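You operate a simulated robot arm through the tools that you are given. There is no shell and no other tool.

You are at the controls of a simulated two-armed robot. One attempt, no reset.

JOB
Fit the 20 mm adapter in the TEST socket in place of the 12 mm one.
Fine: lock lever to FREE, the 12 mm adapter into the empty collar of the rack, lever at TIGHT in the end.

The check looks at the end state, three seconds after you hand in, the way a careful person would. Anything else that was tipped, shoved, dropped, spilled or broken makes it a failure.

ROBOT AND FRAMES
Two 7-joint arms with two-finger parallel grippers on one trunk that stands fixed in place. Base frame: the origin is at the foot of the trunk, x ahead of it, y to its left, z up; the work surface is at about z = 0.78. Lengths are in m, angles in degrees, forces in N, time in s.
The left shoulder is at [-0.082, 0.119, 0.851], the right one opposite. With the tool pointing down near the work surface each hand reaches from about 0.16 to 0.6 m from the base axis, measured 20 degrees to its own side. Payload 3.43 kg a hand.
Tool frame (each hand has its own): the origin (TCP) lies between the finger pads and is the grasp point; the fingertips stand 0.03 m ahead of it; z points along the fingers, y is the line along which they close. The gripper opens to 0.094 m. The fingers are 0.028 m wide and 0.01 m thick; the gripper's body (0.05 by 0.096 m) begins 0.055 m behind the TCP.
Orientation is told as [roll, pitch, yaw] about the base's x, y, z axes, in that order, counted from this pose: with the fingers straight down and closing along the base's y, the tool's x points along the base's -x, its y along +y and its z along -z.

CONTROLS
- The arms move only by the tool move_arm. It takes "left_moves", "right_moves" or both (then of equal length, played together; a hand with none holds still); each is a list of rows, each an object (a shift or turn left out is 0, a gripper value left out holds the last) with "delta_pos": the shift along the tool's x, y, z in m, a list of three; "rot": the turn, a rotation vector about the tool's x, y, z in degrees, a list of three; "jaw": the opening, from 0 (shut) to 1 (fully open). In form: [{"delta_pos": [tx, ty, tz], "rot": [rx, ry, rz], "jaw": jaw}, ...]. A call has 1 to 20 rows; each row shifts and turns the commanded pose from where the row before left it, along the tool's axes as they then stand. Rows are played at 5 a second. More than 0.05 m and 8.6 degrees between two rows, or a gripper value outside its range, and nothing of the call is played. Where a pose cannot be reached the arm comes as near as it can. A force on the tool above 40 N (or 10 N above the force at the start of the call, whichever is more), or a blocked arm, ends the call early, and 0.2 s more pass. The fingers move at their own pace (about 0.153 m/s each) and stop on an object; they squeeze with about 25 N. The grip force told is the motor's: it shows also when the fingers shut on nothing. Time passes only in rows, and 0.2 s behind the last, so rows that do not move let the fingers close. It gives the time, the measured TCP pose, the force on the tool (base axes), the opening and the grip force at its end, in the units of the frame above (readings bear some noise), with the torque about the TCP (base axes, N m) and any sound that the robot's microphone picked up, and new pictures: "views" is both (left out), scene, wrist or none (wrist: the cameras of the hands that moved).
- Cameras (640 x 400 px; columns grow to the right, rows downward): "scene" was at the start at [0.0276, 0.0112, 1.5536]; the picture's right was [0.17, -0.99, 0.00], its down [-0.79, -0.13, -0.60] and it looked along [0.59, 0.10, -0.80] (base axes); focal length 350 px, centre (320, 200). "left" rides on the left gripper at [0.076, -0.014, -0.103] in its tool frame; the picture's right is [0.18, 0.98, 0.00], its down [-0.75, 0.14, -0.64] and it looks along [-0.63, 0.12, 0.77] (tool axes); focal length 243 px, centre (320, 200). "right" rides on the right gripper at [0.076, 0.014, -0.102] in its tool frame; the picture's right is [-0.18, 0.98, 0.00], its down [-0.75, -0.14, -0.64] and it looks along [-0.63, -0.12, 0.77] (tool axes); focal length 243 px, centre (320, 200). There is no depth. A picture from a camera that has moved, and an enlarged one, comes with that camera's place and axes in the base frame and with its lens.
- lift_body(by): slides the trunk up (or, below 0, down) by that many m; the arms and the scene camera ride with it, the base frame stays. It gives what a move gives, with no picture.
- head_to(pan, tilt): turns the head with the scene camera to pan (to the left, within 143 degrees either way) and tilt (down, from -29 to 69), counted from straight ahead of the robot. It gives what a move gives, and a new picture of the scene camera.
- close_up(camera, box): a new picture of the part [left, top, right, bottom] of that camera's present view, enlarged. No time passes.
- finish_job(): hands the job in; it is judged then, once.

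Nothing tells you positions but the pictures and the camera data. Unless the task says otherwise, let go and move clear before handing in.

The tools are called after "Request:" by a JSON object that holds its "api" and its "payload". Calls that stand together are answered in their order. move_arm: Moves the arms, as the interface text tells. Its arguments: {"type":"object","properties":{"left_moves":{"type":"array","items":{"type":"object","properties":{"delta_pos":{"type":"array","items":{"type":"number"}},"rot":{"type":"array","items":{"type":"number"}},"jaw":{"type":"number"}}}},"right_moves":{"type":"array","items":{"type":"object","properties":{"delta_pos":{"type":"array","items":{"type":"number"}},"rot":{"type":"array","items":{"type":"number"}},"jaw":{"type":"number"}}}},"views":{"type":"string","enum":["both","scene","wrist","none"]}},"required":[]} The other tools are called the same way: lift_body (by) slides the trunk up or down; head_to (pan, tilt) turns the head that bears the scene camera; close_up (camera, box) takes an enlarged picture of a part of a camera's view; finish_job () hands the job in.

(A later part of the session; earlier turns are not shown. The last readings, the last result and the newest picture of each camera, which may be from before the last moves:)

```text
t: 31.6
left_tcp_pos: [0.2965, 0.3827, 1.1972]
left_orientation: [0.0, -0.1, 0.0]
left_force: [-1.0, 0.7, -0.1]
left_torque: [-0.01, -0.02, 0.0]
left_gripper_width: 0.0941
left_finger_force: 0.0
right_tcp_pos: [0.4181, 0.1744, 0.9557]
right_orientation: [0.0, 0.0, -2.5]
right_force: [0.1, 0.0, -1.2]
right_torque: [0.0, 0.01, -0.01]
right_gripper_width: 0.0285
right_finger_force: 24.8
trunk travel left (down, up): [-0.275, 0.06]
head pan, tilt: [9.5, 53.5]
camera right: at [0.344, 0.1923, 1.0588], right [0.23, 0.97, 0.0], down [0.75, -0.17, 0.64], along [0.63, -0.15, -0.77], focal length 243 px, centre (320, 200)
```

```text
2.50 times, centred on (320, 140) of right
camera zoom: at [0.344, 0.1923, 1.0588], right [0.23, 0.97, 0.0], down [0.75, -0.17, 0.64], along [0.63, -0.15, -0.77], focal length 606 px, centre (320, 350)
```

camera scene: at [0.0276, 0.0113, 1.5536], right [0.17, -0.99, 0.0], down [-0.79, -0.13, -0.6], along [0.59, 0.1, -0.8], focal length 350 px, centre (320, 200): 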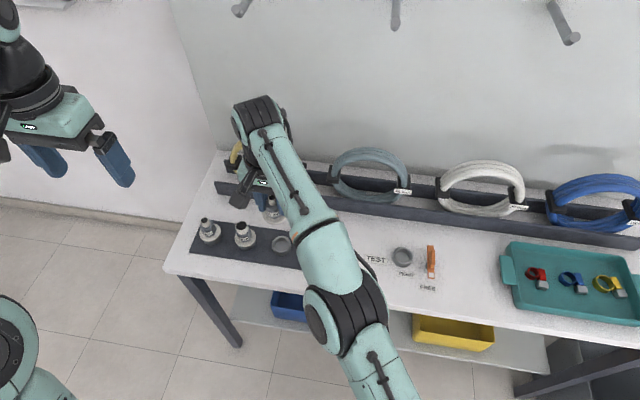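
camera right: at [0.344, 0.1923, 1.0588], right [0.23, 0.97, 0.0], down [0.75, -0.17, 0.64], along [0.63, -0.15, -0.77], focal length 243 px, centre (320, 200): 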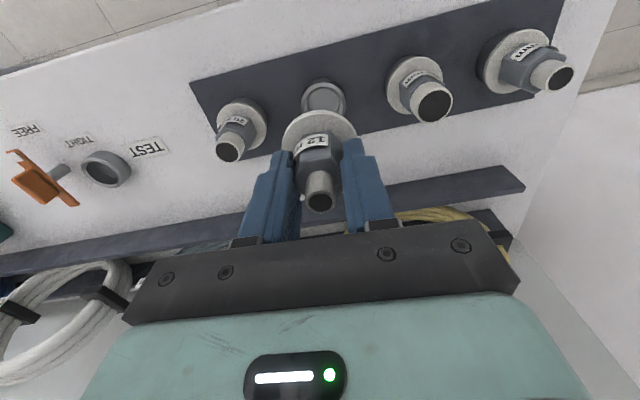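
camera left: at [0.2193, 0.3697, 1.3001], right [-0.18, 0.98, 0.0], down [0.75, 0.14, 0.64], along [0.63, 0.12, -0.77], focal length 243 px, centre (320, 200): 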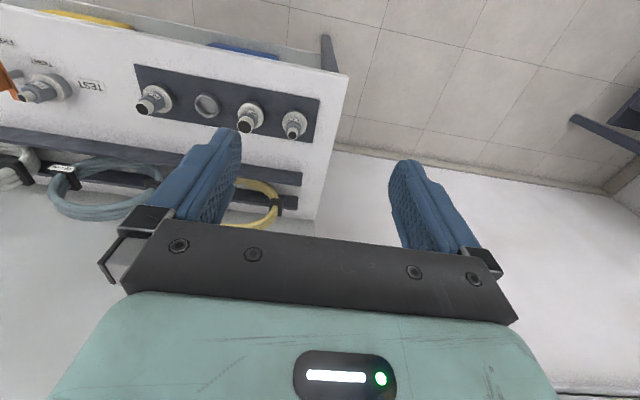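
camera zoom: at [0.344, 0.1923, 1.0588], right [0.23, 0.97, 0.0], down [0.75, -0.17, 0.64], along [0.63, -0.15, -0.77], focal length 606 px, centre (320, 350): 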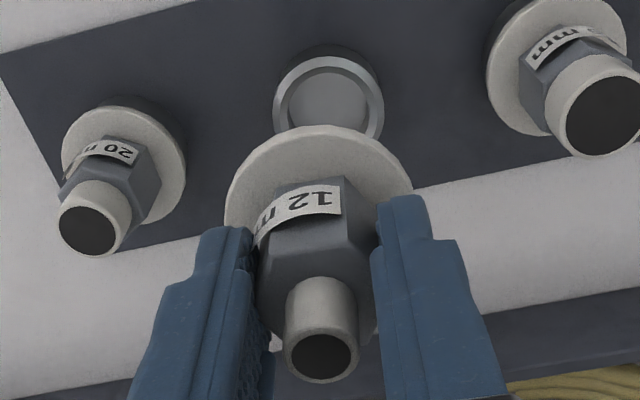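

The jaw reading fell from 33 to 28.5 mm because the hex is turning into line with the pads, which makes the grip firmer. I'll move the 13 mm back over the collar and let it settle.

Request:
{"api": "move_arm", "payload": {"right_moves": [{"delta_pos": [-0.007, 0, -0.003]}, {"delta_pos": [-0.0065, 0, -0.003]}, {}, {}, {}], "views": "wrist"}}

Request:
{"api": "close_up", "payload": {"camera": "right", "box": [240, 60, 400, 220]}}

Request:
{"api": "close_up", "payload": {"camera": "left", "box": [130, 50, 290, 150]}}

Request:
{"api": "close_up", "payload": {"camera": "scene", "box": [220, 170, 320, 260]}}

```text
t: 32.8
left_tcp_pos: [0.2962, 0.384, 1.1976]
left_orientation: [0.0, 0.0, -0.1]
left_force: [0.2, 0.7, 0.1]
left_torque: [0.03, 0.02, -0.02]
left_gripper_width: 0.094
left_finger_force: 0.1
right_tcp_pos: [0.432, 0.1712, 0.9614]
right_orientation: [0.0, 0.0, -2.5]
right_force: [-0.5, 0.3, -1.5]
right_torque: [0.01, -0.01, -0.03]
right_gripper_width: 0.0289
right_finger_force: 25.1
trunk travel left (down, up): [-0.275, 0.06]
head pan, tilt: [9.5, 53.5]
camera right: at [0.3568, 0.1901, 1.0644], right [0.23, 0.97, 0.0], down [0.75, -0.17, 0.64], along [0.63, -0.14, -0.77], focal length 243 px, centre (320, 200)
```

right: 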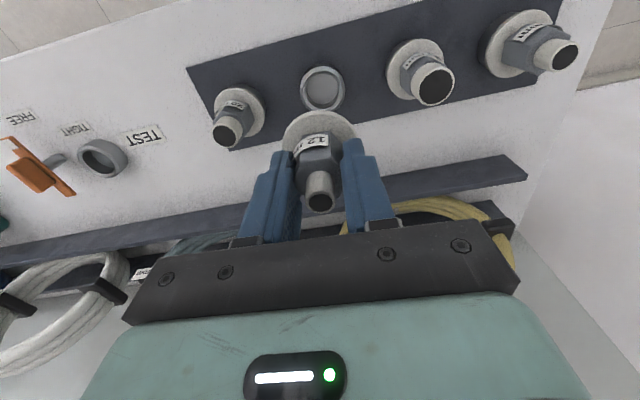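

```text
2.50 times, centred on (320, 140) of right
camera zoom: at [0.3568, 0.1901, 1.0644], right [0.23, 0.97, 0.0], down [0.75, -0.17, 0.64], along [0.63, -0.14, -0.77], focal length 606 px, centre (320, 350)
```

zoom: 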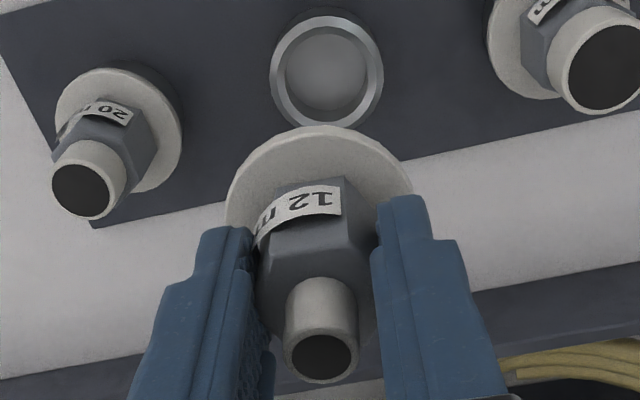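

```text
4.00 times, centred on (210, 100) of left
camera zoom: at [0.2196, 0.3691, 1.3002], right [-0.18, 0.98, 0.0], down [0.75, 0.14, 0.64], along [0.63, 0.12, -0.77], focal length 970 px, centre (760, 600)
```

zoom: 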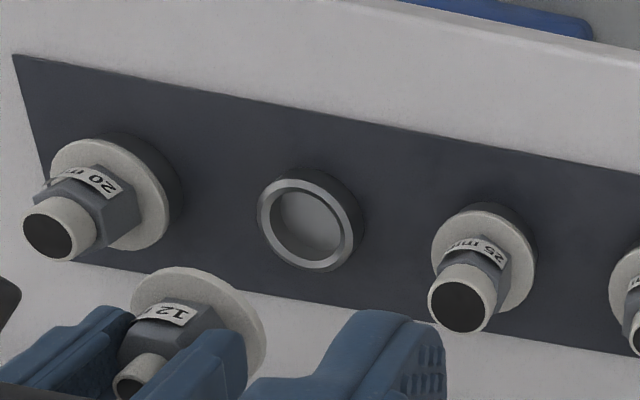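

```text
4.44 times, centred on (270, 215) of scene
camera zoom: at [0.0276, 0.0112, 1.5536], right [0.17, -0.99, 0.0], down [-0.79, -0.13, -0.6], along [0.59, 0.1, -0.8], focal length 1556 px, centre (542, 133)
```

zoom: 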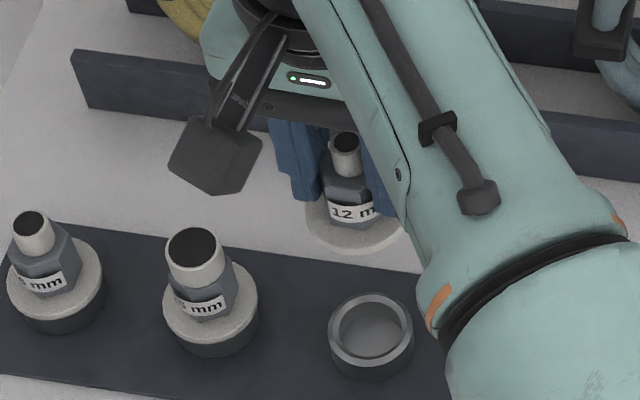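

The grip width has settled at 28.7 mm. I want to be sure the adapter hasn't slid or tilted in the fingers, so I'll look closely before going down.

Request:
{"api": "close_up", "payload": {"camera": "scene", "box": [255, 185, 295, 215]}}

Request:
{"api": "close_up", "payload": {"camera": "right", "box": [270, 100, 370, 220]}}

Request:
{"api": "close_up", "payload": {"camera": "left", "box": [130, 110, 210, 160]}}

```text
13.33 times, centred on (275, 200) of scene
camera zoom: at [0.0276, 0.0112, 1.5536], right [0.17, -0.99, 0.0], down [-0.79, -0.13, -0.6], along [0.59, 0.1, -0.8], focal length 4669 px, centre (920, 200)
```

zoom: 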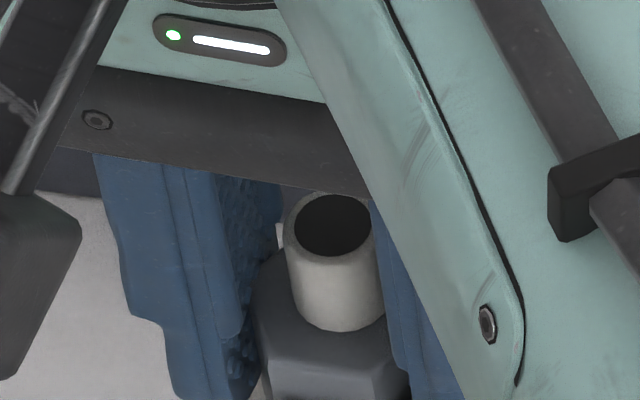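

```text
3.33 times, centred on (320, 160) of right
camera zoom: at [0.3568, 0.1901, 1.0644], right [0.23, 0.97, 0.0], down [0.75, -0.17, 0.64], along [0.63, -0.14, -0.77], focal length 809 px, centre (320, 333)
```

zoom: 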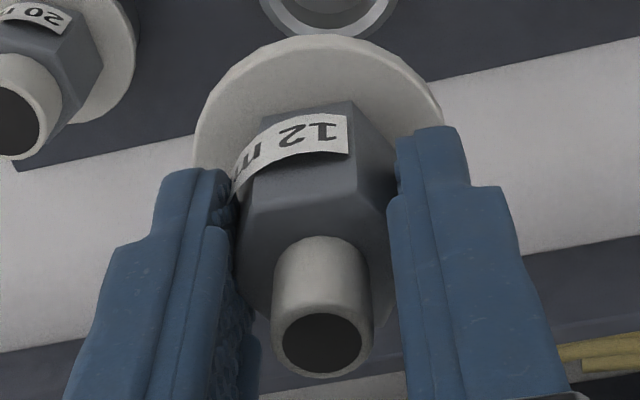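

```text
8.00 times, centred on (170, 135) of left
camera zoom: at [0.2196, 0.3691, 1.3002], right [-0.18, 0.98, 0.0], down [0.75, 0.14, 0.64], along [0.63, 0.12, -0.77], focal length 1941 px, centre (1520, 720)
```

zoom: 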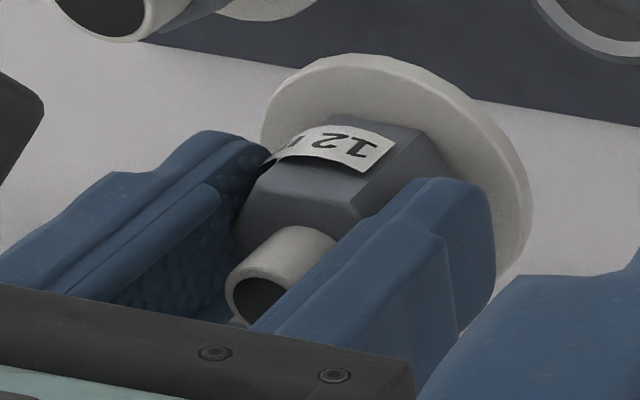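

The adapter has slid down about 14 mm in the fingers but is upright, and is now held squarely on its flats. Next I lower the trunk partway so the adapter comes close to the collar, then compare positions.

Request:
{"api": "lift_body", "payload": {"by": -0.06}}

Request:
{"api": "move_arm", "payload": {"right_moves": [{}, {}]}}

Request:
{"api": "close_up", "payload": {"camera": "right", "box": [240, 60, 400, 220]}}

Request:
{"api": "close_up", "payload": {"camera": "left", "box": [130, 60, 290, 160]}}

```text
t: 33.8
left_tcp_pos: [0.2982, 0.3852, 1.1395]
left_orientation: [0.0, 0.0, 0.0]
left_force: [0.2, -0.1, -0.5]
left_torque: [-0.04, -0.01, -0.01]
left_gripper_width: 0.0939
left_finger_force: 0.0
right_tcp_pos: [0.4148, 0.1707, 0.8864]
right_orientation: [-0.1, 1.8, -2.6]
right_force: [0.6, -0.2, -0.8]
right_torque: [0.01, 0.0, 0.0]
right_gripper_width: 0.0288
right_finger_force: 25.1
trunk travel left (down, up): [-0.215, 0.12]
head pan, tilt: [9.5, 53.5]
```

```text
t: 34.4
left_tcp_pos: [0.2976, 0.3849, 1.138]
left_orientation: [0.0, 0.0, 0.0]
left_force: [0.2, 0.0, 0.4]
left_torque: [0.02, -0.01, 0.01]
left_gripper_width: 0.0941
left_finger_force: 0.0
right_tcp_pos: [0.4156, 0.1712, 0.8857]
right_orientation: [-0.1, 1.8, -2.5]
right_force: [-0.6, 0.0, -1.7]
right_torque: [0.01, 0.02, 0.01]
right_gripper_width: 0.0288
right_finger_force: 24.6
trunk travel left (down, up): [-0.215, 0.12]
head pan, tilt: [9.5, 53.5]
camera scene: at [0.0288, 0.0113, 1.4924], right [0.17, -0.99, 0.0], down [-0.79, -0.13, -0.6], along [0.59, 0.1, -0.8], focal length 350 px, centre (320, 200)
camera right: at [0.3437, 0.1901, 0.9908], right [0.23, 0.97, -0.01], down [0.77, -0.17, 0.62], along [0.6, -0.14, -0.79], focal length 243 px, centre (320, 200)
```

scene: 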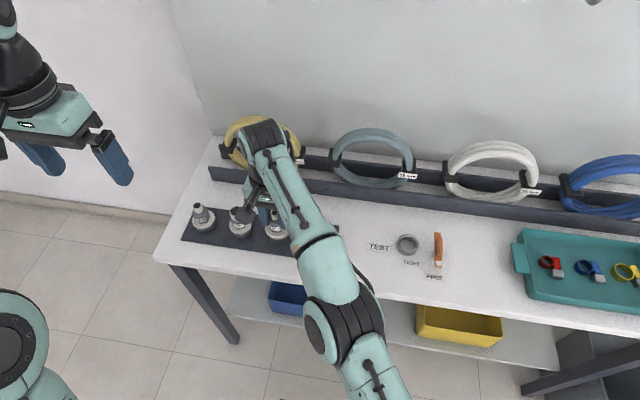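
right: 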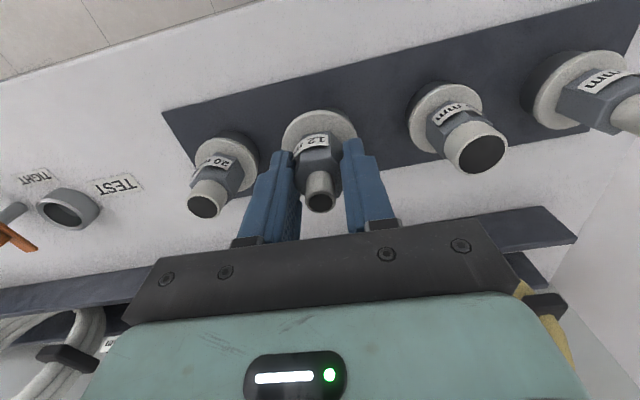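

```text
2.50 times, centred on (320, 140) of right
camera zoom: at [0.3437, 0.1901, 0.9908], right [0.23, 0.97, -0.01], down [0.77, -0.17, 0.62], along [0.6, -0.14, -0.79], focal length 606 px, centre (320, 350)
```

zoom: 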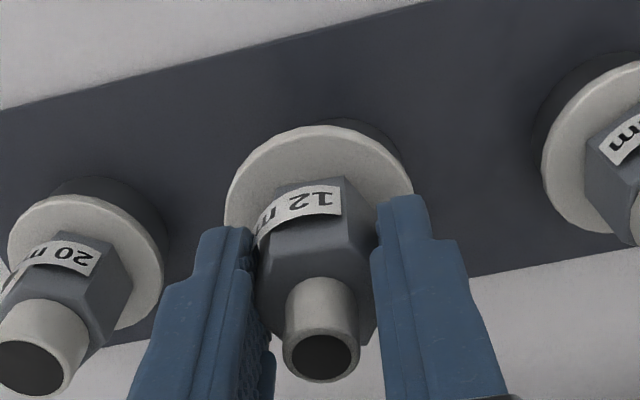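

```text
4.00 times, centred on (210, 110) of left
camera zoom: at [0.2209, 0.3709, 1.2413], right [-0.18, 0.98, 0.0], down [0.75, 0.14, 0.64], along [0.63, 0.12, -0.77], focal length 970 px, centre (760, 560)
```

zoom: 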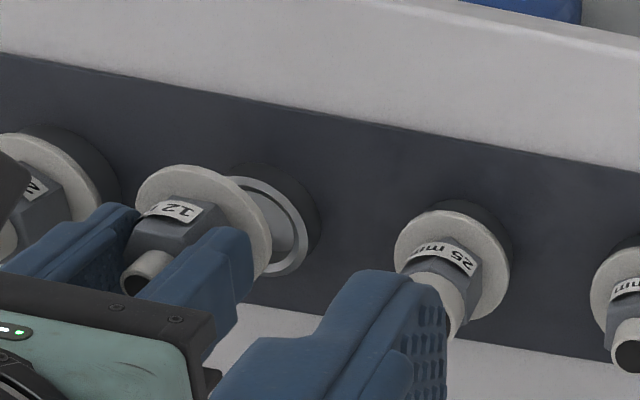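

Lowering the trunk let the arm sag and tilt slightly, because it is almost fully stretched and near singular here. I'll back out in front of the rack (x≈0.36), so the arm is well bent, then restore the trunk height and come in again at a lower height.

Request:
{"api": "move_arm", "payload": {"right_moves": [{"delta_pos": [0, 0, -0.012], "rot": [0, -1.8, 0]}, {"delta_pos": [0.025, -0.001, 0]}, {"delta_pos": [0.03, -0.001, 0]}, {"delta_pos": [0, -0.034, 0]}, {"delta_pos": [0, -0.034, 0]}, {"delta_pos": [0, -0.034, 0]}, {"delta_pos": [0, -0.034, 0]}, {"delta_pos": [0, -0.034, 0]}, {}]}}

Request:
{"api": "close_up", "payload": {"camera": "right", "box": [240, 60, 400, 220]}}

```text
t: 36.4
left_tcp_pos: [0.2969, 0.3849, 1.1384]
left_orientation: [0.1, 0.0, -0.1]
left_force: [0.1, 0.6, 0.6]
left_torque: [-0.01, 0.02, 0.01]
left_gripper_width: 0.0938
left_finger_force: 0.0
right_tcp_pos: [0.4574, 0.0725, 0.9367]
right_orientation: [-0.1, 0.1, -2.5]
right_force: [0.2, -1.4, -1.0]
right_torque: [0.02, 0.01, -0.01]
right_gripper_width: 0.0291
right_finger_force: 24.9
right hand out of reach, approached as far as the arm can: row 2, 3, 4, 5, 6, 7, 8
trunk travel left (down, up): [-0.215, 0.12]
head pan, tilt: [9.5, 53.5]
camera scene: at [0.0287, 0.0116, 1.4923], right [0.17, -0.99, 0.0], down [-0.79, -0.13, -0.6], along [0.59, 0.1, -0.8], focal length 350 px, centre (320, 200)
camera right: at [0.3829, 0.0912, 1.0384], right [0.23, 0.97, 0.0], down [0.75, -0.17, 0.64], along [0.62, -0.15, -0.77], focal length 243 px, centre (320, 200)
```

scene: 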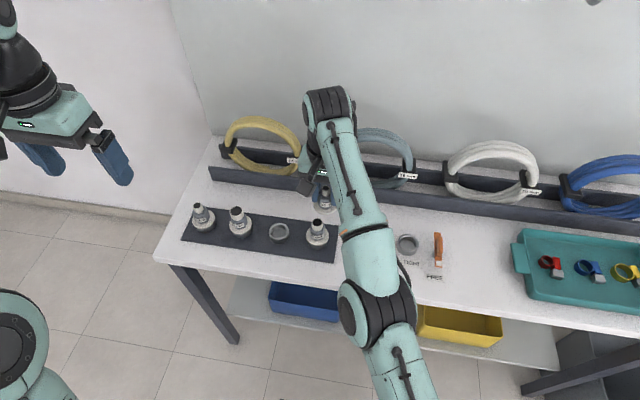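
right: 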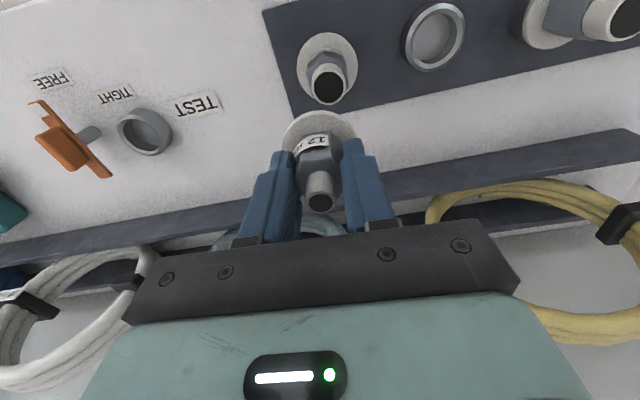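

```text
2.50 times, centred on (320, 140) of right
camera zoom: at [0.3829, 0.0912, 1.0384], right [0.23, 0.97, 0.0], down [0.75, -0.17, 0.64], along [0.62, -0.15, -0.77], focal length 606 px, centre (320, 350)
```

zoom: 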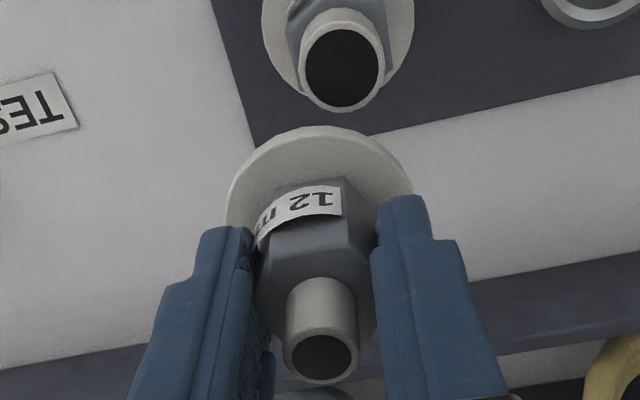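

The arm is caught at full stretch and only follows inward commands slowly. The 20 mm adapter is untouched. I'll raise the trunk back for clearance and then draw the hand inward, toward the shoulder, in many small steps so the elbow bends again.

Request:
{"api": "lift_body", "payload": {"by": 0.06}}

Request:
{"api": "move_arm", "payload": {"right_moves": [{"delta_pos": [0.01, -0.01, 0]}, {"delta_pos": [0.01, -0.01, 0]}, {"delta_pos": [0.01, -0.01, 0]}, {"delta_pos": [0.01, -0.01, 0]}, {}, {}], "views": "scene"}}

```text
t: 37.4
left_tcp_pos: [0.2965, 0.3871, 1.1979]
left_orientation: [0.0, -0.1, 0.0]
left_force: [-0.5, -0.3, -0.1]
left_torque: [0.01, -0.02, 0.0]
left_gripper_width: 0.094
left_finger_force: 0.0
right_tcp_pos: [0.4721, 0.0709, 1.0131]
right_orientation: [-0.2, -1.4, -2.5]
right_force: [0.0, -0.3, -1.3]
right_torque: [0.0, -0.01, 0.02]
right_gripper_width: 0.0288
right_finger_force: 24.8
trunk travel left (down, up): [-0.275, 0.06]
head pan, tilt: [9.5, 53.5]
```

```text
t: 38.8
left_tcp_pos: [0.2975, 0.3866, 1.1989]
left_orientation: [-0.1, 0.0, 0.0]
left_force: [-1.0, 0.0, 0.5]
left_torque: [0.0, 0.01, 0.0]
left_gripper_width: 0.0939
left_finger_force: 0.0
right_tcp_pos: [0.4726, 0.0516, 1.0292]
right_orientation: [-0.1, -1.3, -2.5]
right_force: [0.5, -0.2, -1.3]
right_torque: [-0.02, 0.02, -0.01]
right_gripper_width: 0.0289
right_finger_force: 25.7
right hand out of reach, approached as far as the arm can: row 1, 2, 3, 4
trunk travel left (down, up): [-0.275, 0.06]
head pan, tilt: [9.5, 53.5]
camera scene: at [0.0277, 0.0112, 1.5536], right [0.17, -0.99, 0.0], down [-0.79, -0.13, -0.6], along [0.59, 0.1, -0.8], focal length 350 px, centre (320, 200)
```

scene: 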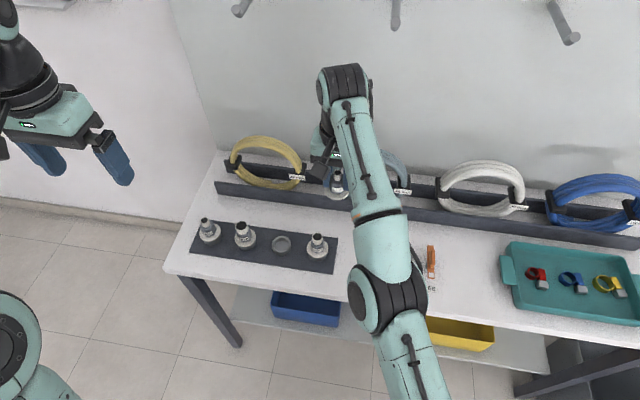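

The hand keeps rising instead of coming inward, so the elbow is still locked in that stretched posture. I'll retrace sideways toward the TEST side, where the arm bent properly before, staying high and clear of everything.

Request:
{"api": "move_arm", "payload": {"right_moves": [{"delta_pos": [-0.0045, -0.034, 0], "rot": [0, 1.3, 0]}, {"delta_pos": [-0.0045, -0.034, 0]}, {"delta_pos": [-0.0045, -0.034, 0]}, {"delta_pos": [-0.0045, -0.034, 0]}, {"delta_pos": [-0.0045, -0.034, 0]}, {}, {}], "views": "both"}}

```text
t: 40.4
left_tcp_pos: [0.2978, 0.3852, 1.1981]
left_orientation: [0.0, 0.0, 0.0]
left_force: [0.2, 1.4, -0.3]
left_torque: [0.01, 0.02, -0.01]
left_gripper_width: 0.0942
left_finger_force: 0.0
right_tcp_pos: [0.5081, -0.112, 1.0403]
right_orientation: [0.1, 0.0, -2.5]
right_force: [0.2, 0.6, -1.9]
right_torque: [0.02, -0.04, 0.02]
right_gripper_width: 0.0289
right_finger_force: 24.8
right hand out of reach, approached as far as the arm can: row 1, 2, 3, 4
trunk travel left (down, up): [-0.275, 0.06]
head pan, tilt: [9.5, 53.5]
camera scene: at [0.0278, 0.0108, 1.5536], right [0.17, -0.99, 0.0], down [-0.79, -0.13, -0.6], along [0.59, 0.1, -0.8], focal length 350 px, centre (320, 200)
camera right: at [0.4319, -0.0946, 1.1429], right [0.23, 0.97, 0.0], down [0.75, -0.17, 0.64], along [0.63, -0.15, -0.77], focal length 243 px, centre (320, 200)
```

scene: 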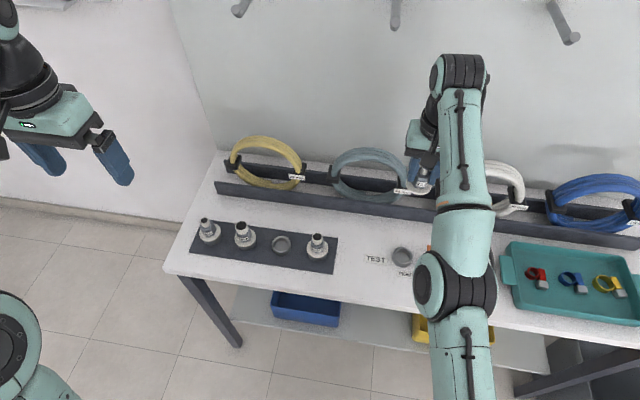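
right: 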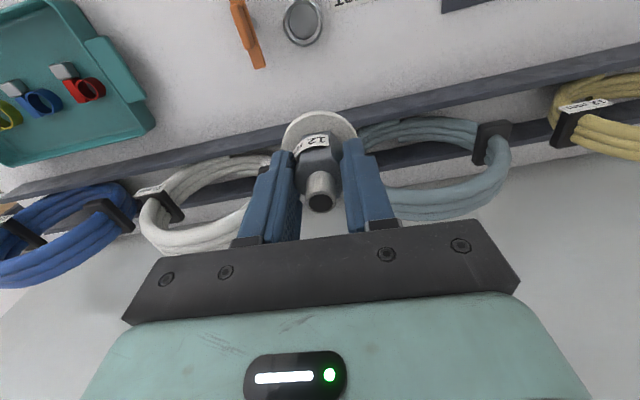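

The last row there was reachable again. Now I'll draw straight back toward the robot and see if the elbow bends.

Request:
{"api": "move_arm", "payload": {"right_moves": [{"delta_pos": [0.01, 0, 0]}, {"delta_pos": [0.01, 0, 0]}, {"delta_pos": [0.01, 0, 0]}, {"delta_pos": [0.01, 0, 0]}, {}], "views": "none"}}

```text
t: 41.6
left_tcp_pos: [0.2963, 0.386, 1.1982]
left_orientation: [-0.1, 0.1, 0.0]
left_force: [-0.4, 0.6, -1.3]
left_torque: [0.0, -0.01, -0.01]
left_gripper_width: 0.0939
left_finger_force: 0.1
right_tcp_pos: [0.4997, -0.1068, 1.0562]
right_orientation: [-0.1, 0.0, -2.6]
right_force: [1.5, -0.1, -0.6]
right_torque: [0.02, -0.02, 0.01]
right_gripper_width: 0.0285
right_finger_force: 25.0
right hand out of reach, approached as far as the arm can: row 1, 2, 3, 4
trunk travel left (down, up): [-0.275, 0.06]
head pan, tilt: [9.5, 53.5]
```

Still locked. A sideways sweep back the other way (toward +y, up high over free space) may make the solver bend the elbow, so I'll try that with a slight inward bias.

Request:
{"api": "move_arm", "payload": {"right_moves": [{"delta_pos": [0.004, 0.03, 0]}, {"delta_pos": [0.006, 0.03, 0]}, {"delta_pos": [0.008, 0.03, 0]}, {"delta_pos": [0.01, 0.03, 0]}, {"delta_pos": [0.012, 0.03, 0]}, {}], "views": "scene"}}

```text
t: 43.0
left_tcp_pos: [0.2969, 0.3855, 1.1982]
left_orientation: [0.0, 0.0, 0.0]
left_force: [0.1, -0.2, -0.4]
left_torque: [0.03, 0.01, 0.0]
left_gripper_width: 0.0939
left_finger_force: 0.1
right_tcp_pos: [0.4633, 0.044, 1.0523]
right_orientation: [0.1, -0.1, -2.5]
right_force: [-0.2, -0.2, -1.4]
right_torque: [0.01, 0.0, 0.01]
right_gripper_width: 0.029
right_finger_force: 24.9
trunk travel left (down, up): [-0.275, 0.06]
head pan, tilt: [9.5, 53.5]
camera scene: at [0.0279, 0.0108, 1.5536], right [0.17, -0.99, 0.0], down [-0.79, -0.13, -0.6], along [0.59, 0.1, -0.8], focal length 350 px, centre (320, 200)
```

scene: 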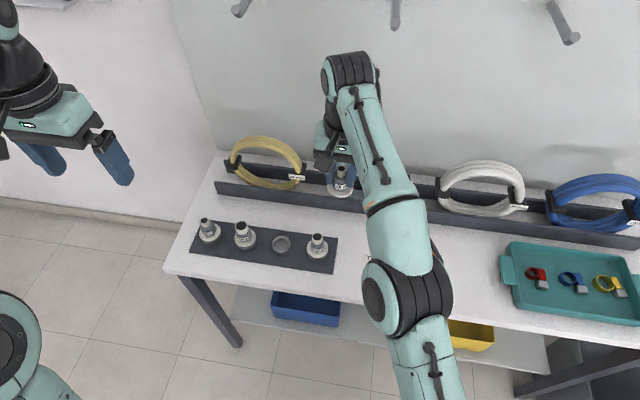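

That worked: no reach warning, and the elbow is bending outward again. Continue drawing inward.

Request:
{"api": "move_arm", "payload": {"right_moves": [{"delta_pos": [0.012, 0.01, 0]}, {"delta_pos": [0.015, 0.01, 0]}, {"delta_pos": [0.02, 0.005, 0]}, {"delta_pos": [0.02, 0, 0]}, {"delta_pos": [0.02, 0, 0]}, {}], "views": "scene"}}

```text
t: 44.4
left_tcp_pos: [0.2984, 0.3858, 1.1984]
left_orientation: [0.0, 0.0, 0.0]
left_force: [-0.1, -0.4, 0.5]
left_torque: [-0.01, -0.01, 0.02]
left_gripper_width: 0.094
left_finger_force: 0.1
right_tcp_pos: [0.3797, 0.0726, 1.053]
right_orientation: [-0.1, -0.1, -2.5]
right_force: [-1.4, -0.3, -1.0]
right_torque: [0.01, 0.01, 0.02]
right_gripper_width: 0.0287
right_finger_force: 24.6
trunk travel left (down, up): [-0.275, 0.06]
head pan, tilt: [9.5, 53.5]
camera scene: at [0.0281, 0.0113, 1.5536], right [0.17, -0.99, 0.0], down [-0.79, -0.13, -0.59], along [0.59, 0.1, -0.8], focal length 350 px, centre (320, 200)
```

scene: 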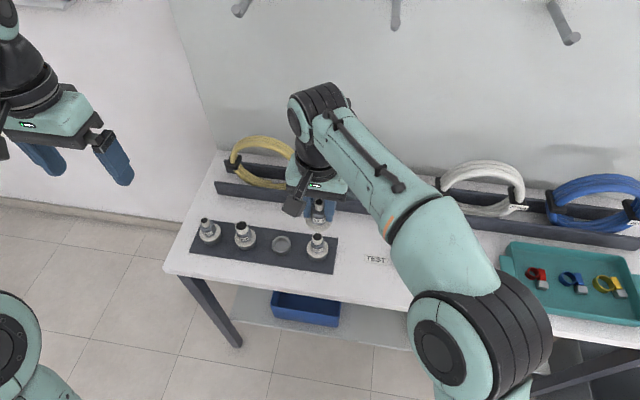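

The elbow is properly bent now. I'll come down in front of the rack to z≈0.92 at y≈0.174, staying well inside the stretch limit.

Request:
{"api": "move_arm", "payload": {"right_moves": [{"delta_pos": [0.0069, 0.02, 0.0246]}, {"delta_pos": [0.0069, 0.02, 0.0246]}, {"delta_pos": [0.0069, 0.02, 0.0246]}, {"delta_pos": [0.0069, 0.02, 0.0246]}, {"delta_pos": [0.0069, 0.02, 0.0246]}, {}, {}], "views": "both"}}

```text
t: 46.0
left_tcp_pos: [0.2967, 0.3859, 1.1977]
left_orientation: [-0.1, 0.0, 0.0]
left_force: [0.0, 0.1, 0.1]
left_torque: [0.0, 0.0, -0.03]
left_gripper_width: 0.0941
left_finger_force: 0.2
right_tcp_pos: [0.3495, 0.1735, 0.9314]
right_orientation: [-0.1, -0.1, -2.5]
right_force: [0.4, -1.4, -1.3]
right_torque: [-0.01, 0.0, 0.02]
right_gripper_width: 0.0289
right_finger_force: 24.8
trunk travel left (down, up): [-0.275, 0.06]
head pan, tilt: [9.5, 53.5]
camera scene: at [0.0277, 0.0115, 1.5536], right [0.17, -0.99, 0.0], down [-0.79, -0.13, -0.6], along [0.59, 0.1, -0.8], focal length 350 px, centre (320, 200)
camera right: at [0.2735, 0.1914, 1.0336], right [0.23, 0.97, 0.0], down [0.75, -0.17, 0.64], along [0.63, -0.15, -0.77], focal length 243 px, centre (320, 200)
```

scene: 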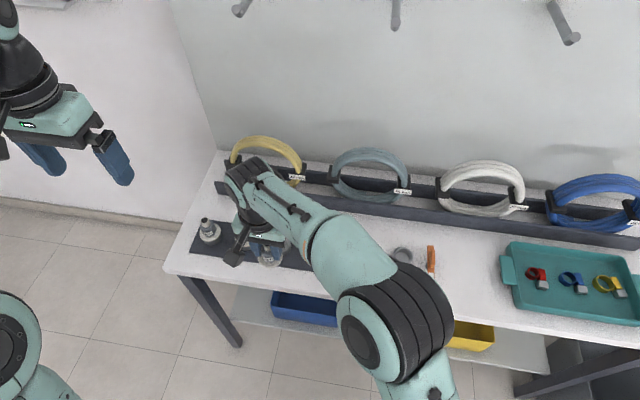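
right: 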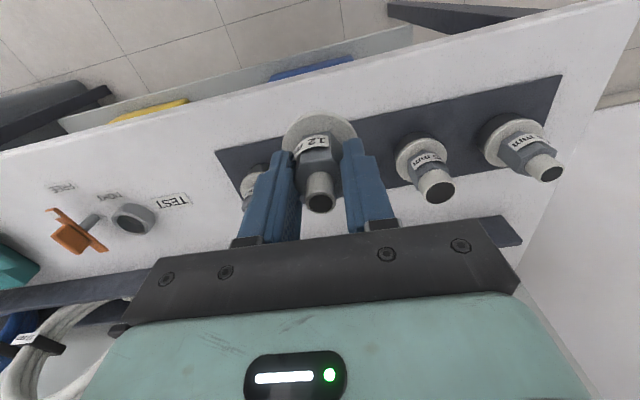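

Request:
{"api": "move_arm", "payload": {"right_moves": [{"delta_pos": [-0.02, 0.0009, 0.012]}, {"delta_pos": [-0.02, 0.0009, 0.012]}, {"delta_pos": [-0.02, 0.0009, 0.006]}, {"delta_pos": [-0.015, 0.0007, 0]}, {}, {}], "views": "both"}}

Request:
{"api": "close_up", "payload": {"camera": "right", "box": [240, 60, 400, 220]}}

Request:
{"api": "close_up", "payload": {"camera": "left", "box": [130, 60, 290, 160]}}

Request:
{"api": "close_up", "payload": {"camera": "scene", "box": [230, 180, 330, 260]}}

```text
t: 47.4
left_tcp_pos: [0.2972, 0.3862, 1.1973]
left_orientation: [0.0, 0.0, -0.1]
left_force: [-0.3, -0.7, 1.1]
left_torque: [-0.05, 0.05, -0.01]
left_gripper_width: 0.0943
left_finger_force: 0.1
right_tcp_pos: [0.4241, 0.1712, 0.9001]
right_orientation: [-0.2, -0.2, -2.5]
right_force: [0.0, 0.2, 0.1]
right_torque: [-0.02, 0.04, 0.01]
right_gripper_width: 0.0288
right_finger_force: 25.1
trunk travel left (down, up): [-0.275, 0.06]
head pan, tilt: [9.5, 53.5]
camera scene: at [0.0278, 0.0114, 1.5536], right [0.17, -0.99, 0.0], down [-0.79, -0.13, -0.6], along [0.59, 0.1, -0.8], focal length 350 px, centre (320, 200)
camera right: at [0.3493, 0.1908, 1.0026], right [0.23, 0.97, 0.0], down [0.75, -0.17, 0.64], along [0.63, -0.15, -0.77], focal length 243 px, centre (320, 200)
```

scene: 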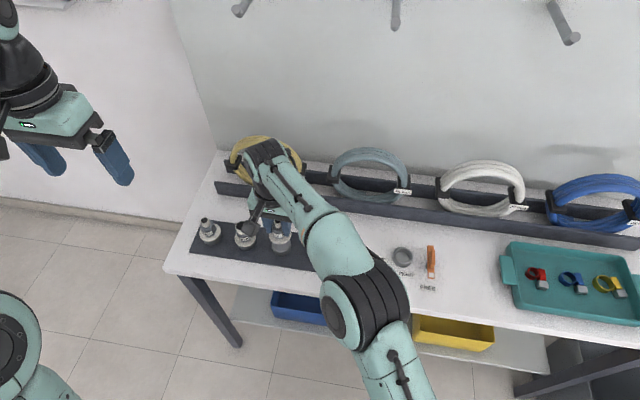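
right: 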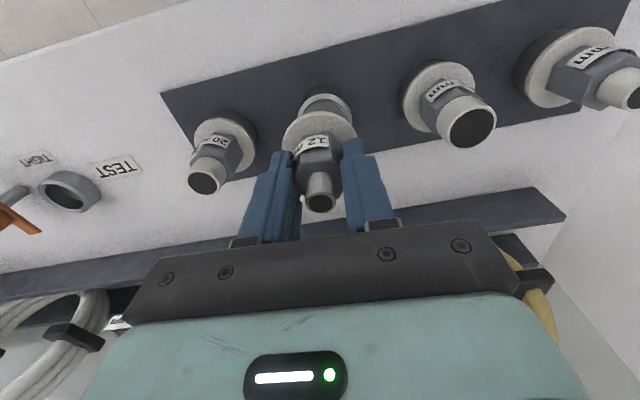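

```text
2.50 times, centred on (320, 140) of right
camera zoom: at [0.3493, 0.1908, 1.0026], right [0.23, 0.97, 0.0], down [0.75, -0.17, 0.64], along [0.63, -0.15, -0.77], focal length 606 px, centre (320, 350)
```

zoom: 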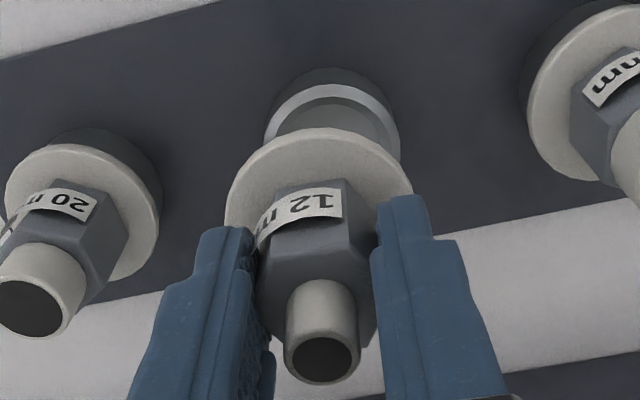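

```text
4.00 times, centred on (210, 110) of left
camera zoom: at [0.2211, 0.3709, 1.3013], right [-0.18, 0.98, 0.0], down [0.75, 0.14, 0.64], along [0.63, 0.12, -0.77], focal length 970 px, centre (760, 560)
```

zoom: 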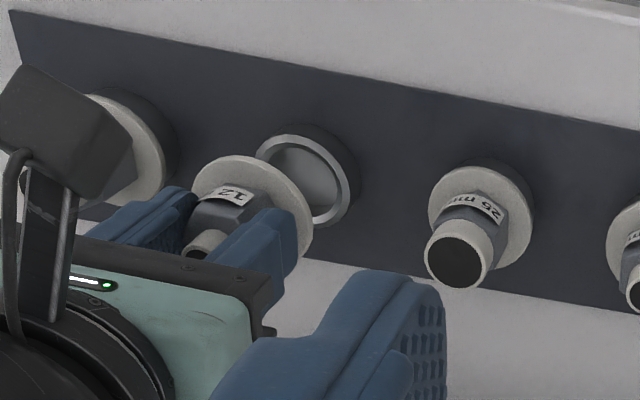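

```text
5.00 times, centred on (280, 220) of scene
camera zoom: at [0.0278, 0.0114, 1.5536], right [0.17, -0.99, 0.0], down [-0.79, -0.13, -0.6], along [0.59, 0.1, -0.8], focal length 1751 px, centre (520, 100)
```

zoom: 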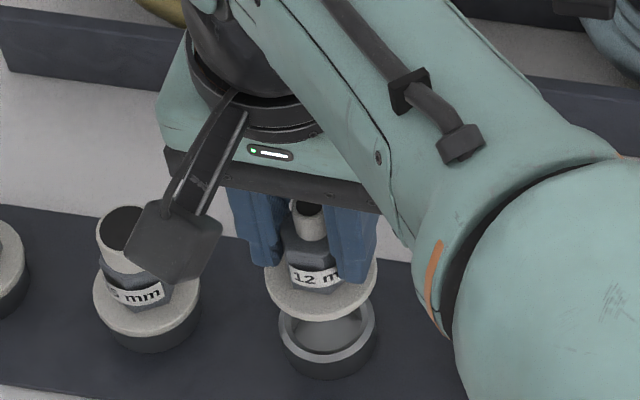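

No reach problem this time. Comparing the three cameras, the adapter needs about +3.7 mm in x and +3 mm in y to sit over the collar. I'll make that shift and descend to just above the rim.

Request:
{"api": "move_arm", "payload": {"right_moves": [{"delta_pos": [-0.0036, 0.0032, 0.006]}, {"delta_pos": [0, 0, 0.01]}, {"delta_pos": [0, 0, 0.008]}, {}, {}], "views": "wrist"}}

Request:
{"api": "close_up", "payload": {"camera": "right", "box": [240, 60, 400, 220]}}

Request:
{"api": "close_up", "payload": {"camera": "left", "box": [150, 70, 270, 145]}}

Request:
{"api": "close_up", "payload": {"camera": "scene", "box": [250, 200, 310, 260]}}

```text
t: 48.6
left_tcp_pos: [0.2987, 0.3858, 1.1988]
left_orientation: [0.0, 0.0, 0.0]
left_force: [0.1, -0.3, 0.1]
left_torque: [-0.01, 0.01, -0.01]
left_gripper_width: 0.0939
left_finger_force: 0.1
right_tcp_pos: [0.4292, 0.1757, 0.8774]
right_orientation: [-0.1, 0.0, -2.5]
right_force: [-0.3, 0.0, -1.9]
right_torque: [-0.01, -0.01, 0.01]
right_gripper_width: 0.0286
right_finger_force: 25.3
trunk travel left (down, up): [-0.275, 0.06]
head pan, tilt: [9.5, 53.5]
camera right: at [0.354, 0.1942, 0.98], right [0.23, 0.97, 0.0], down [0.75, -0.17, 0.64], along [0.63, -0.15, -0.77], focal length 243 px, centre (320, 200)
```

right: 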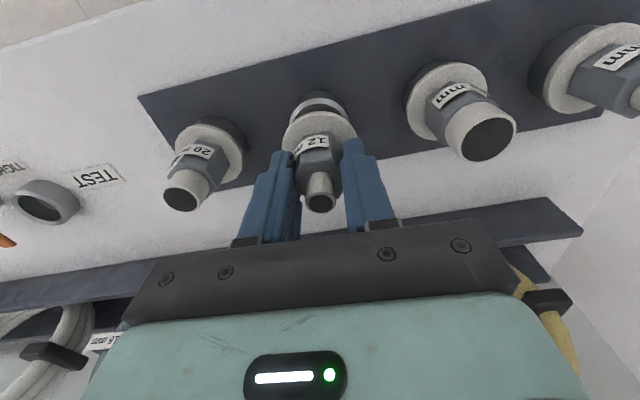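

```text
2.50 times, centred on (320, 140) of right
camera zoom: at [0.354, 0.1942, 0.98], right [0.23, 0.97, 0.0], down [0.75, -0.17, 0.64], along [0.63, -0.15, -0.77], focal length 606 px, centre (320, 350)
```

zoom: 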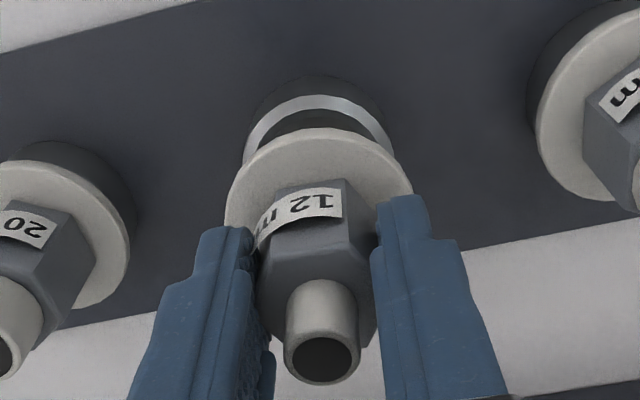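

```text
5.33 times, centred on (210, 108) of left
camera zoom: at [0.221, 0.3709, 1.3013], right [-0.18, 0.98, 0.0], down [0.75, 0.14, 0.64], along [0.63, 0.12, -0.77], focal length 1294 px, centre (907, 693)
```

zoom: 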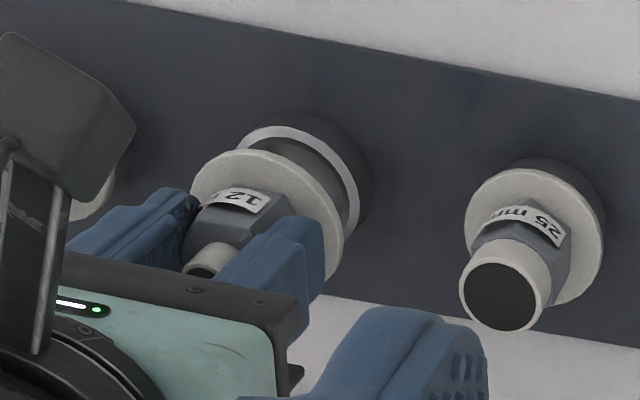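

```text
6.67 times, centred on (280, 230) of scene
camera zoom: at [0.0277, 0.0113, 1.5536], right [0.17, -0.99, 0.0], down [-0.79, -0.13, -0.6], along [0.59, 0.1, -0.8], focal length 2335 px, centre (587, 0)
```

zoom: 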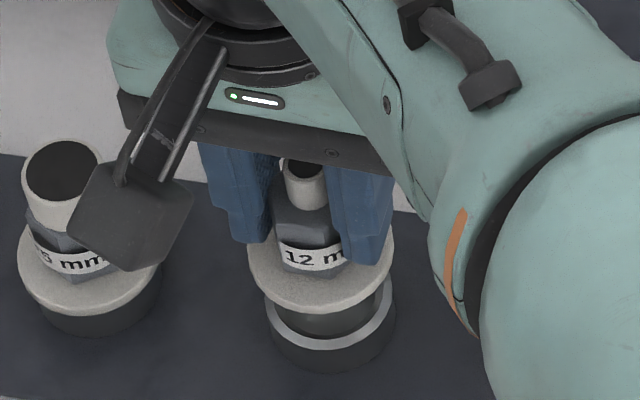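

Request:
{"api": "close_up", "payload": {"camera": "scene", "box": [266, 232, 296, 258]}}

Request:
{"api": "close_up", "payload": {"camera": "right", "box": [280, 80, 360, 140]}}

Request:
{"api": "close_up", "payload": {"camera": "left", "box": [180, 85, 230, 130]}}

```text
15.38 times, centred on (281, 245) of scene
camera zoom: at [0.0277, 0.0113, 1.5536], right [0.17, -0.99, 0.0], down [-0.79, -0.13, -0.6], along [0.59, 0.1, -0.8], focal length 5388 px, centre (920, -492)
```

zoom: 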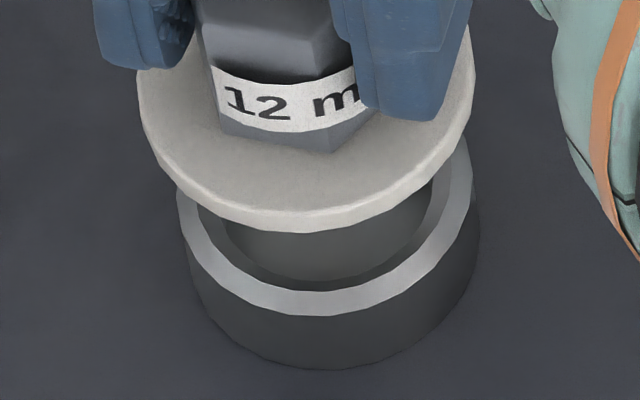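

```text
6.67 times, centred on (320, 110) of right
camera zoom: at [0.354, 0.1942, 0.98], right [0.23, 0.97, 0.0], down [0.75, -0.17, 0.64], along [0.63, -0.15, -0.77], focal length 1618 px, centre (320, 800)
```

zoom: 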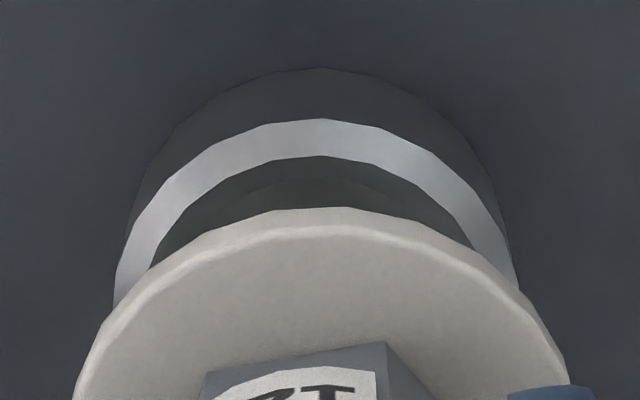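

```text
8.89 times, centred on (205, 108) of left
camera zoom: at [0.221, 0.3709, 1.3013], right [-0.18, 0.98, 0.0], down [0.75, 0.14, 0.64], along [0.63, 0.12, -0.77], focal length 2157 px, centre (1342, 1022)
```

zoom: 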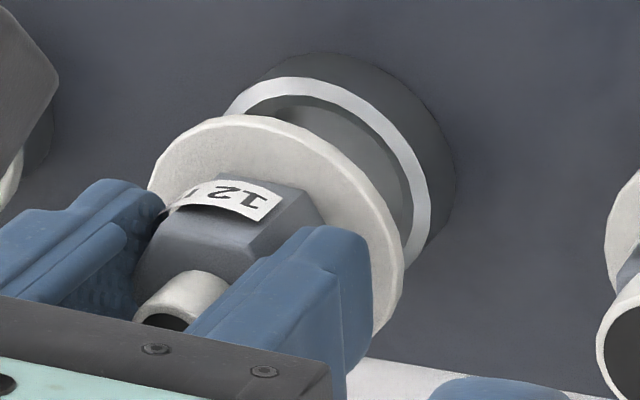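

Alignment looks within about 1 mm. I'll nudge 1 mm back in x and lower slowly while watching the force.

Request:
{"api": "move_arm", "payload": {"right_moves": [{"delta_pos": [0.001, 0, 0.003]}, {"delta_pos": [0, 0, 0.003]}, {"delta_pos": [0, 0, 0.003]}, {}], "views": "none"}}

Request:
{"api": "close_up", "payload": {"camera": "scene", "box": [262, 228, 298, 258]}}

Request:
{"api": "close_up", "payload": {"camera": "left", "box": [180, 85, 230, 130]}}

```text
t: 49.6
left_tcp_pos: [0.297, 0.385, 1.1981]
left_orientation: [0.1, 0.0, 0.0]
left_force: [-0.6, 0.4, -0.4]
left_torque: [-0.01, 0.03, 0.0]
left_gripper_width: 0.094
left_finger_force: 0.2
right_tcp_pos: [0.4276, 0.1758, 0.8672]
right_orientation: [-0.1, -0.1, -2.6]
right_force: [0.2, 0.6, -1.3]
right_torque: [-0.01, -0.03, 0.01]
right_gripper_width: 0.0289
right_finger_force: 25.1
trunk travel left (down, up): [-0.275, 0.06]
head pan, tilt: [9.5, 53.5]
```

```text
13.33 times, centred on (280, 243) of scene
camera zoom: at [0.0277, 0.0113, 1.5536], right [0.17, -0.99, 0.0], down [-0.79, -0.13, -0.6], along [0.59, 0.1, -0.8], focal length 4669 px, centre (853, -373)
```

zoom: 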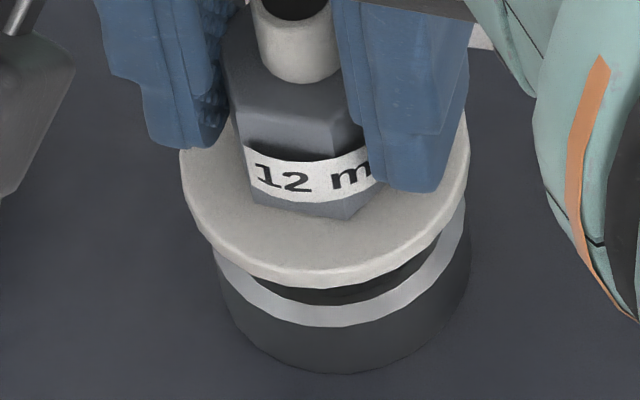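

```text
8.89 times, centred on (205, 108) of left
camera zoom: at [0.221, 0.3709, 1.3014], right [-0.18, 0.98, 0.0], down [0.75, 0.14, 0.64], along [0.63, 0.12, -0.77], focal length 2157 px, centre (1342, 1022)
```

zoom: 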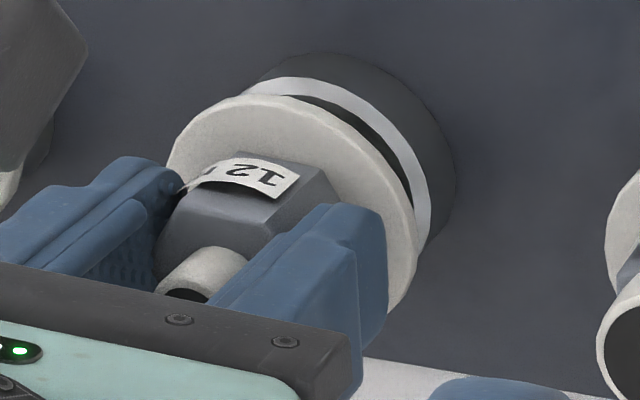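

Request:
{"api": "move_arm", "payload": {"right_moves": [{"delta_pos": [0, -0.0004, 0.003]}, {"delta_pos": [0, 0, 0.003]}, {}], "views": "none"}}

Request:
{"api": "close_up", "payload": {"camera": "scene", "box": [262, 228, 298, 258]}}

Request:
{"api": "close_up", "payload": {"camera": "right", "box": [270, 80, 370, 170]}}

```text
t: 50.4
left_tcp_pos: [0.2964, 0.3864, 1.1986]
left_orientation: [0.0, 0.0, -0.1]
left_force: [-0.2, 0.2, -0.4]
left_torque: [0.02, 0.02, -0.03]
left_gripper_width: 0.0938
left_finger_force: 0.0
right_tcp_pos: [0.428, 0.176, 0.8612]
right_orientation: [-0.1, -0.1, -2.4]
right_force: [-0.5, 0.3, -1.0]
right_torque: [0.01, 0.0, 0.0]
right_gripper_width: 0.0284
right_finger_force: 25.3
trunk travel left (down, up): [-0.275, 0.06]
head pan, tilt: [9.5, 53.5]
```

```text
13.33 times, centred on (280, 243) of scene
camera zoom: at [0.0277, 0.0112, 1.5536], right [0.17, -0.99, 0.0], down [-0.79, -0.13, -0.6], along [0.59, 0.1, -0.8], focal length 4669 px, centre (853, -373)
```

zoom: 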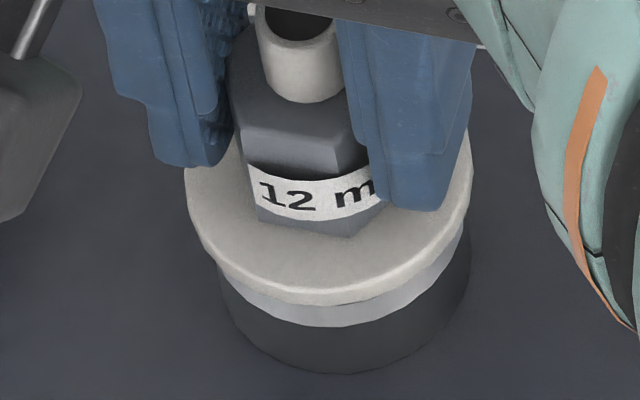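

```text
4.44 times, centred on (320, 125) of right
camera zoom: at [0.3529, 0.194, 0.9633], right [0.23, 0.97, 0.0], down [0.75, -0.17, 0.64], along [0.63, -0.15, -0.77], focal length 1078 px, centre (320, 533)
```

zoom: 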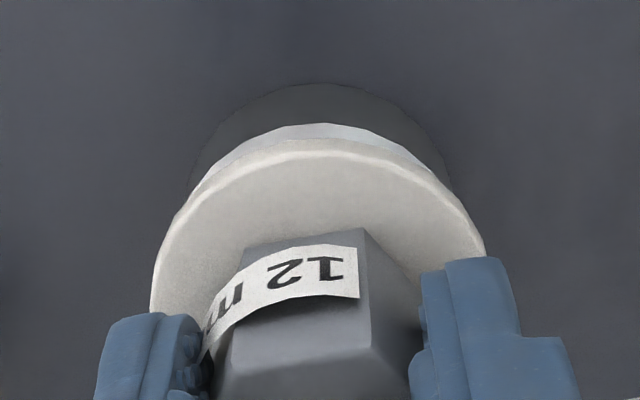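

Still no contact, and the flange is about 10 mm above the rim. I'll continue gently with a small correction toward -y and -x.

Request:
{"api": "move_arm", "payload": {"right_moves": [{"delta_pos": [0.0004, -0.0006, 0.002]}, {"delta_pos": [0, 0, 0.002]}, {}], "views": "none"}}

Request:
{"api": "close_up", "payload": {"camera": "scene", "box": [262, 228, 298, 258]}}

Request:
{"api": "close_up", "payload": {"camera": "left", "box": [180, 85, 230, 130]}}

```text
t: 51.2
left_tcp_pos: [0.2978, 0.3857, 1.1985]
left_orientation: [0.0, 0.0, 0.0]
left_force: [-0.1, -0.7, 0.7]
left_torque: [-0.01, 0.01, -0.01]
left_gripper_width: 0.094
left_finger_force: 0.0
right_tcp_pos: [0.4275, 0.1747, 0.8562]
right_orientation: [-0.1, -0.1, -2.5]
right_force: [0.2, 0.0, -0.9]
right_torque: [-0.01, -0.01, 0.02]
right_gripper_width: 0.0286
right_finger_force: 24.8
trunk travel left (down, up): [-0.275, 0.06]
head pan, tilt: [9.5, 53.5]
```

```text
13.33 times, centred on (280, 243) of scene
camera zoom: at [0.0277, 0.0112, 1.5536], right [0.17, -0.99, 0.0], down [-0.79, -0.13, -0.6], along [0.59, 0.1, -0.8], focal length 4669 px, centre (853, -373)
```

zoom: 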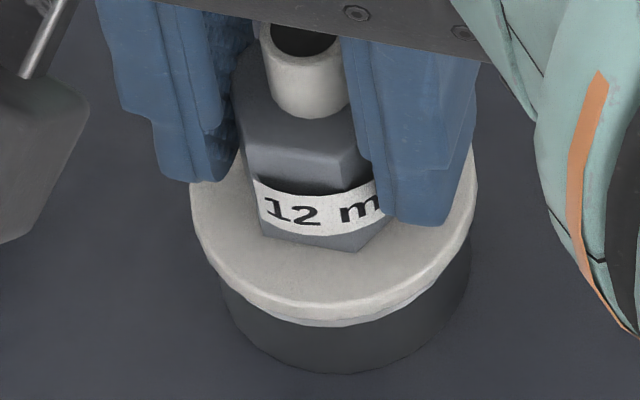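

```text
8.89 times, centred on (205, 108) of left
camera zoom: at [0.221, 0.3709, 1.3014], right [-0.18, 0.98, 0.0], down [0.75, 0.14, 0.64], along [0.63, 0.12, -0.77], focal length 2157 px, centre (1342, 1022)
```

zoom: 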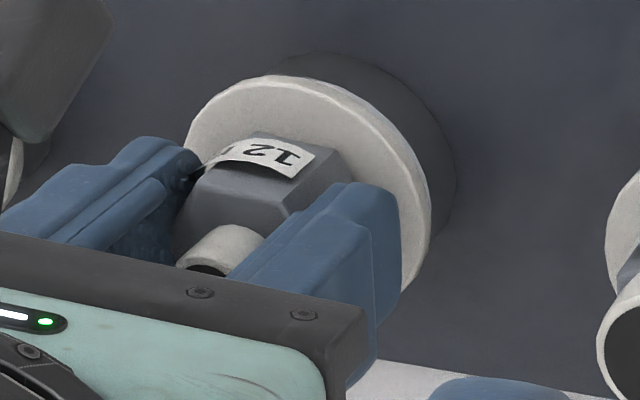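

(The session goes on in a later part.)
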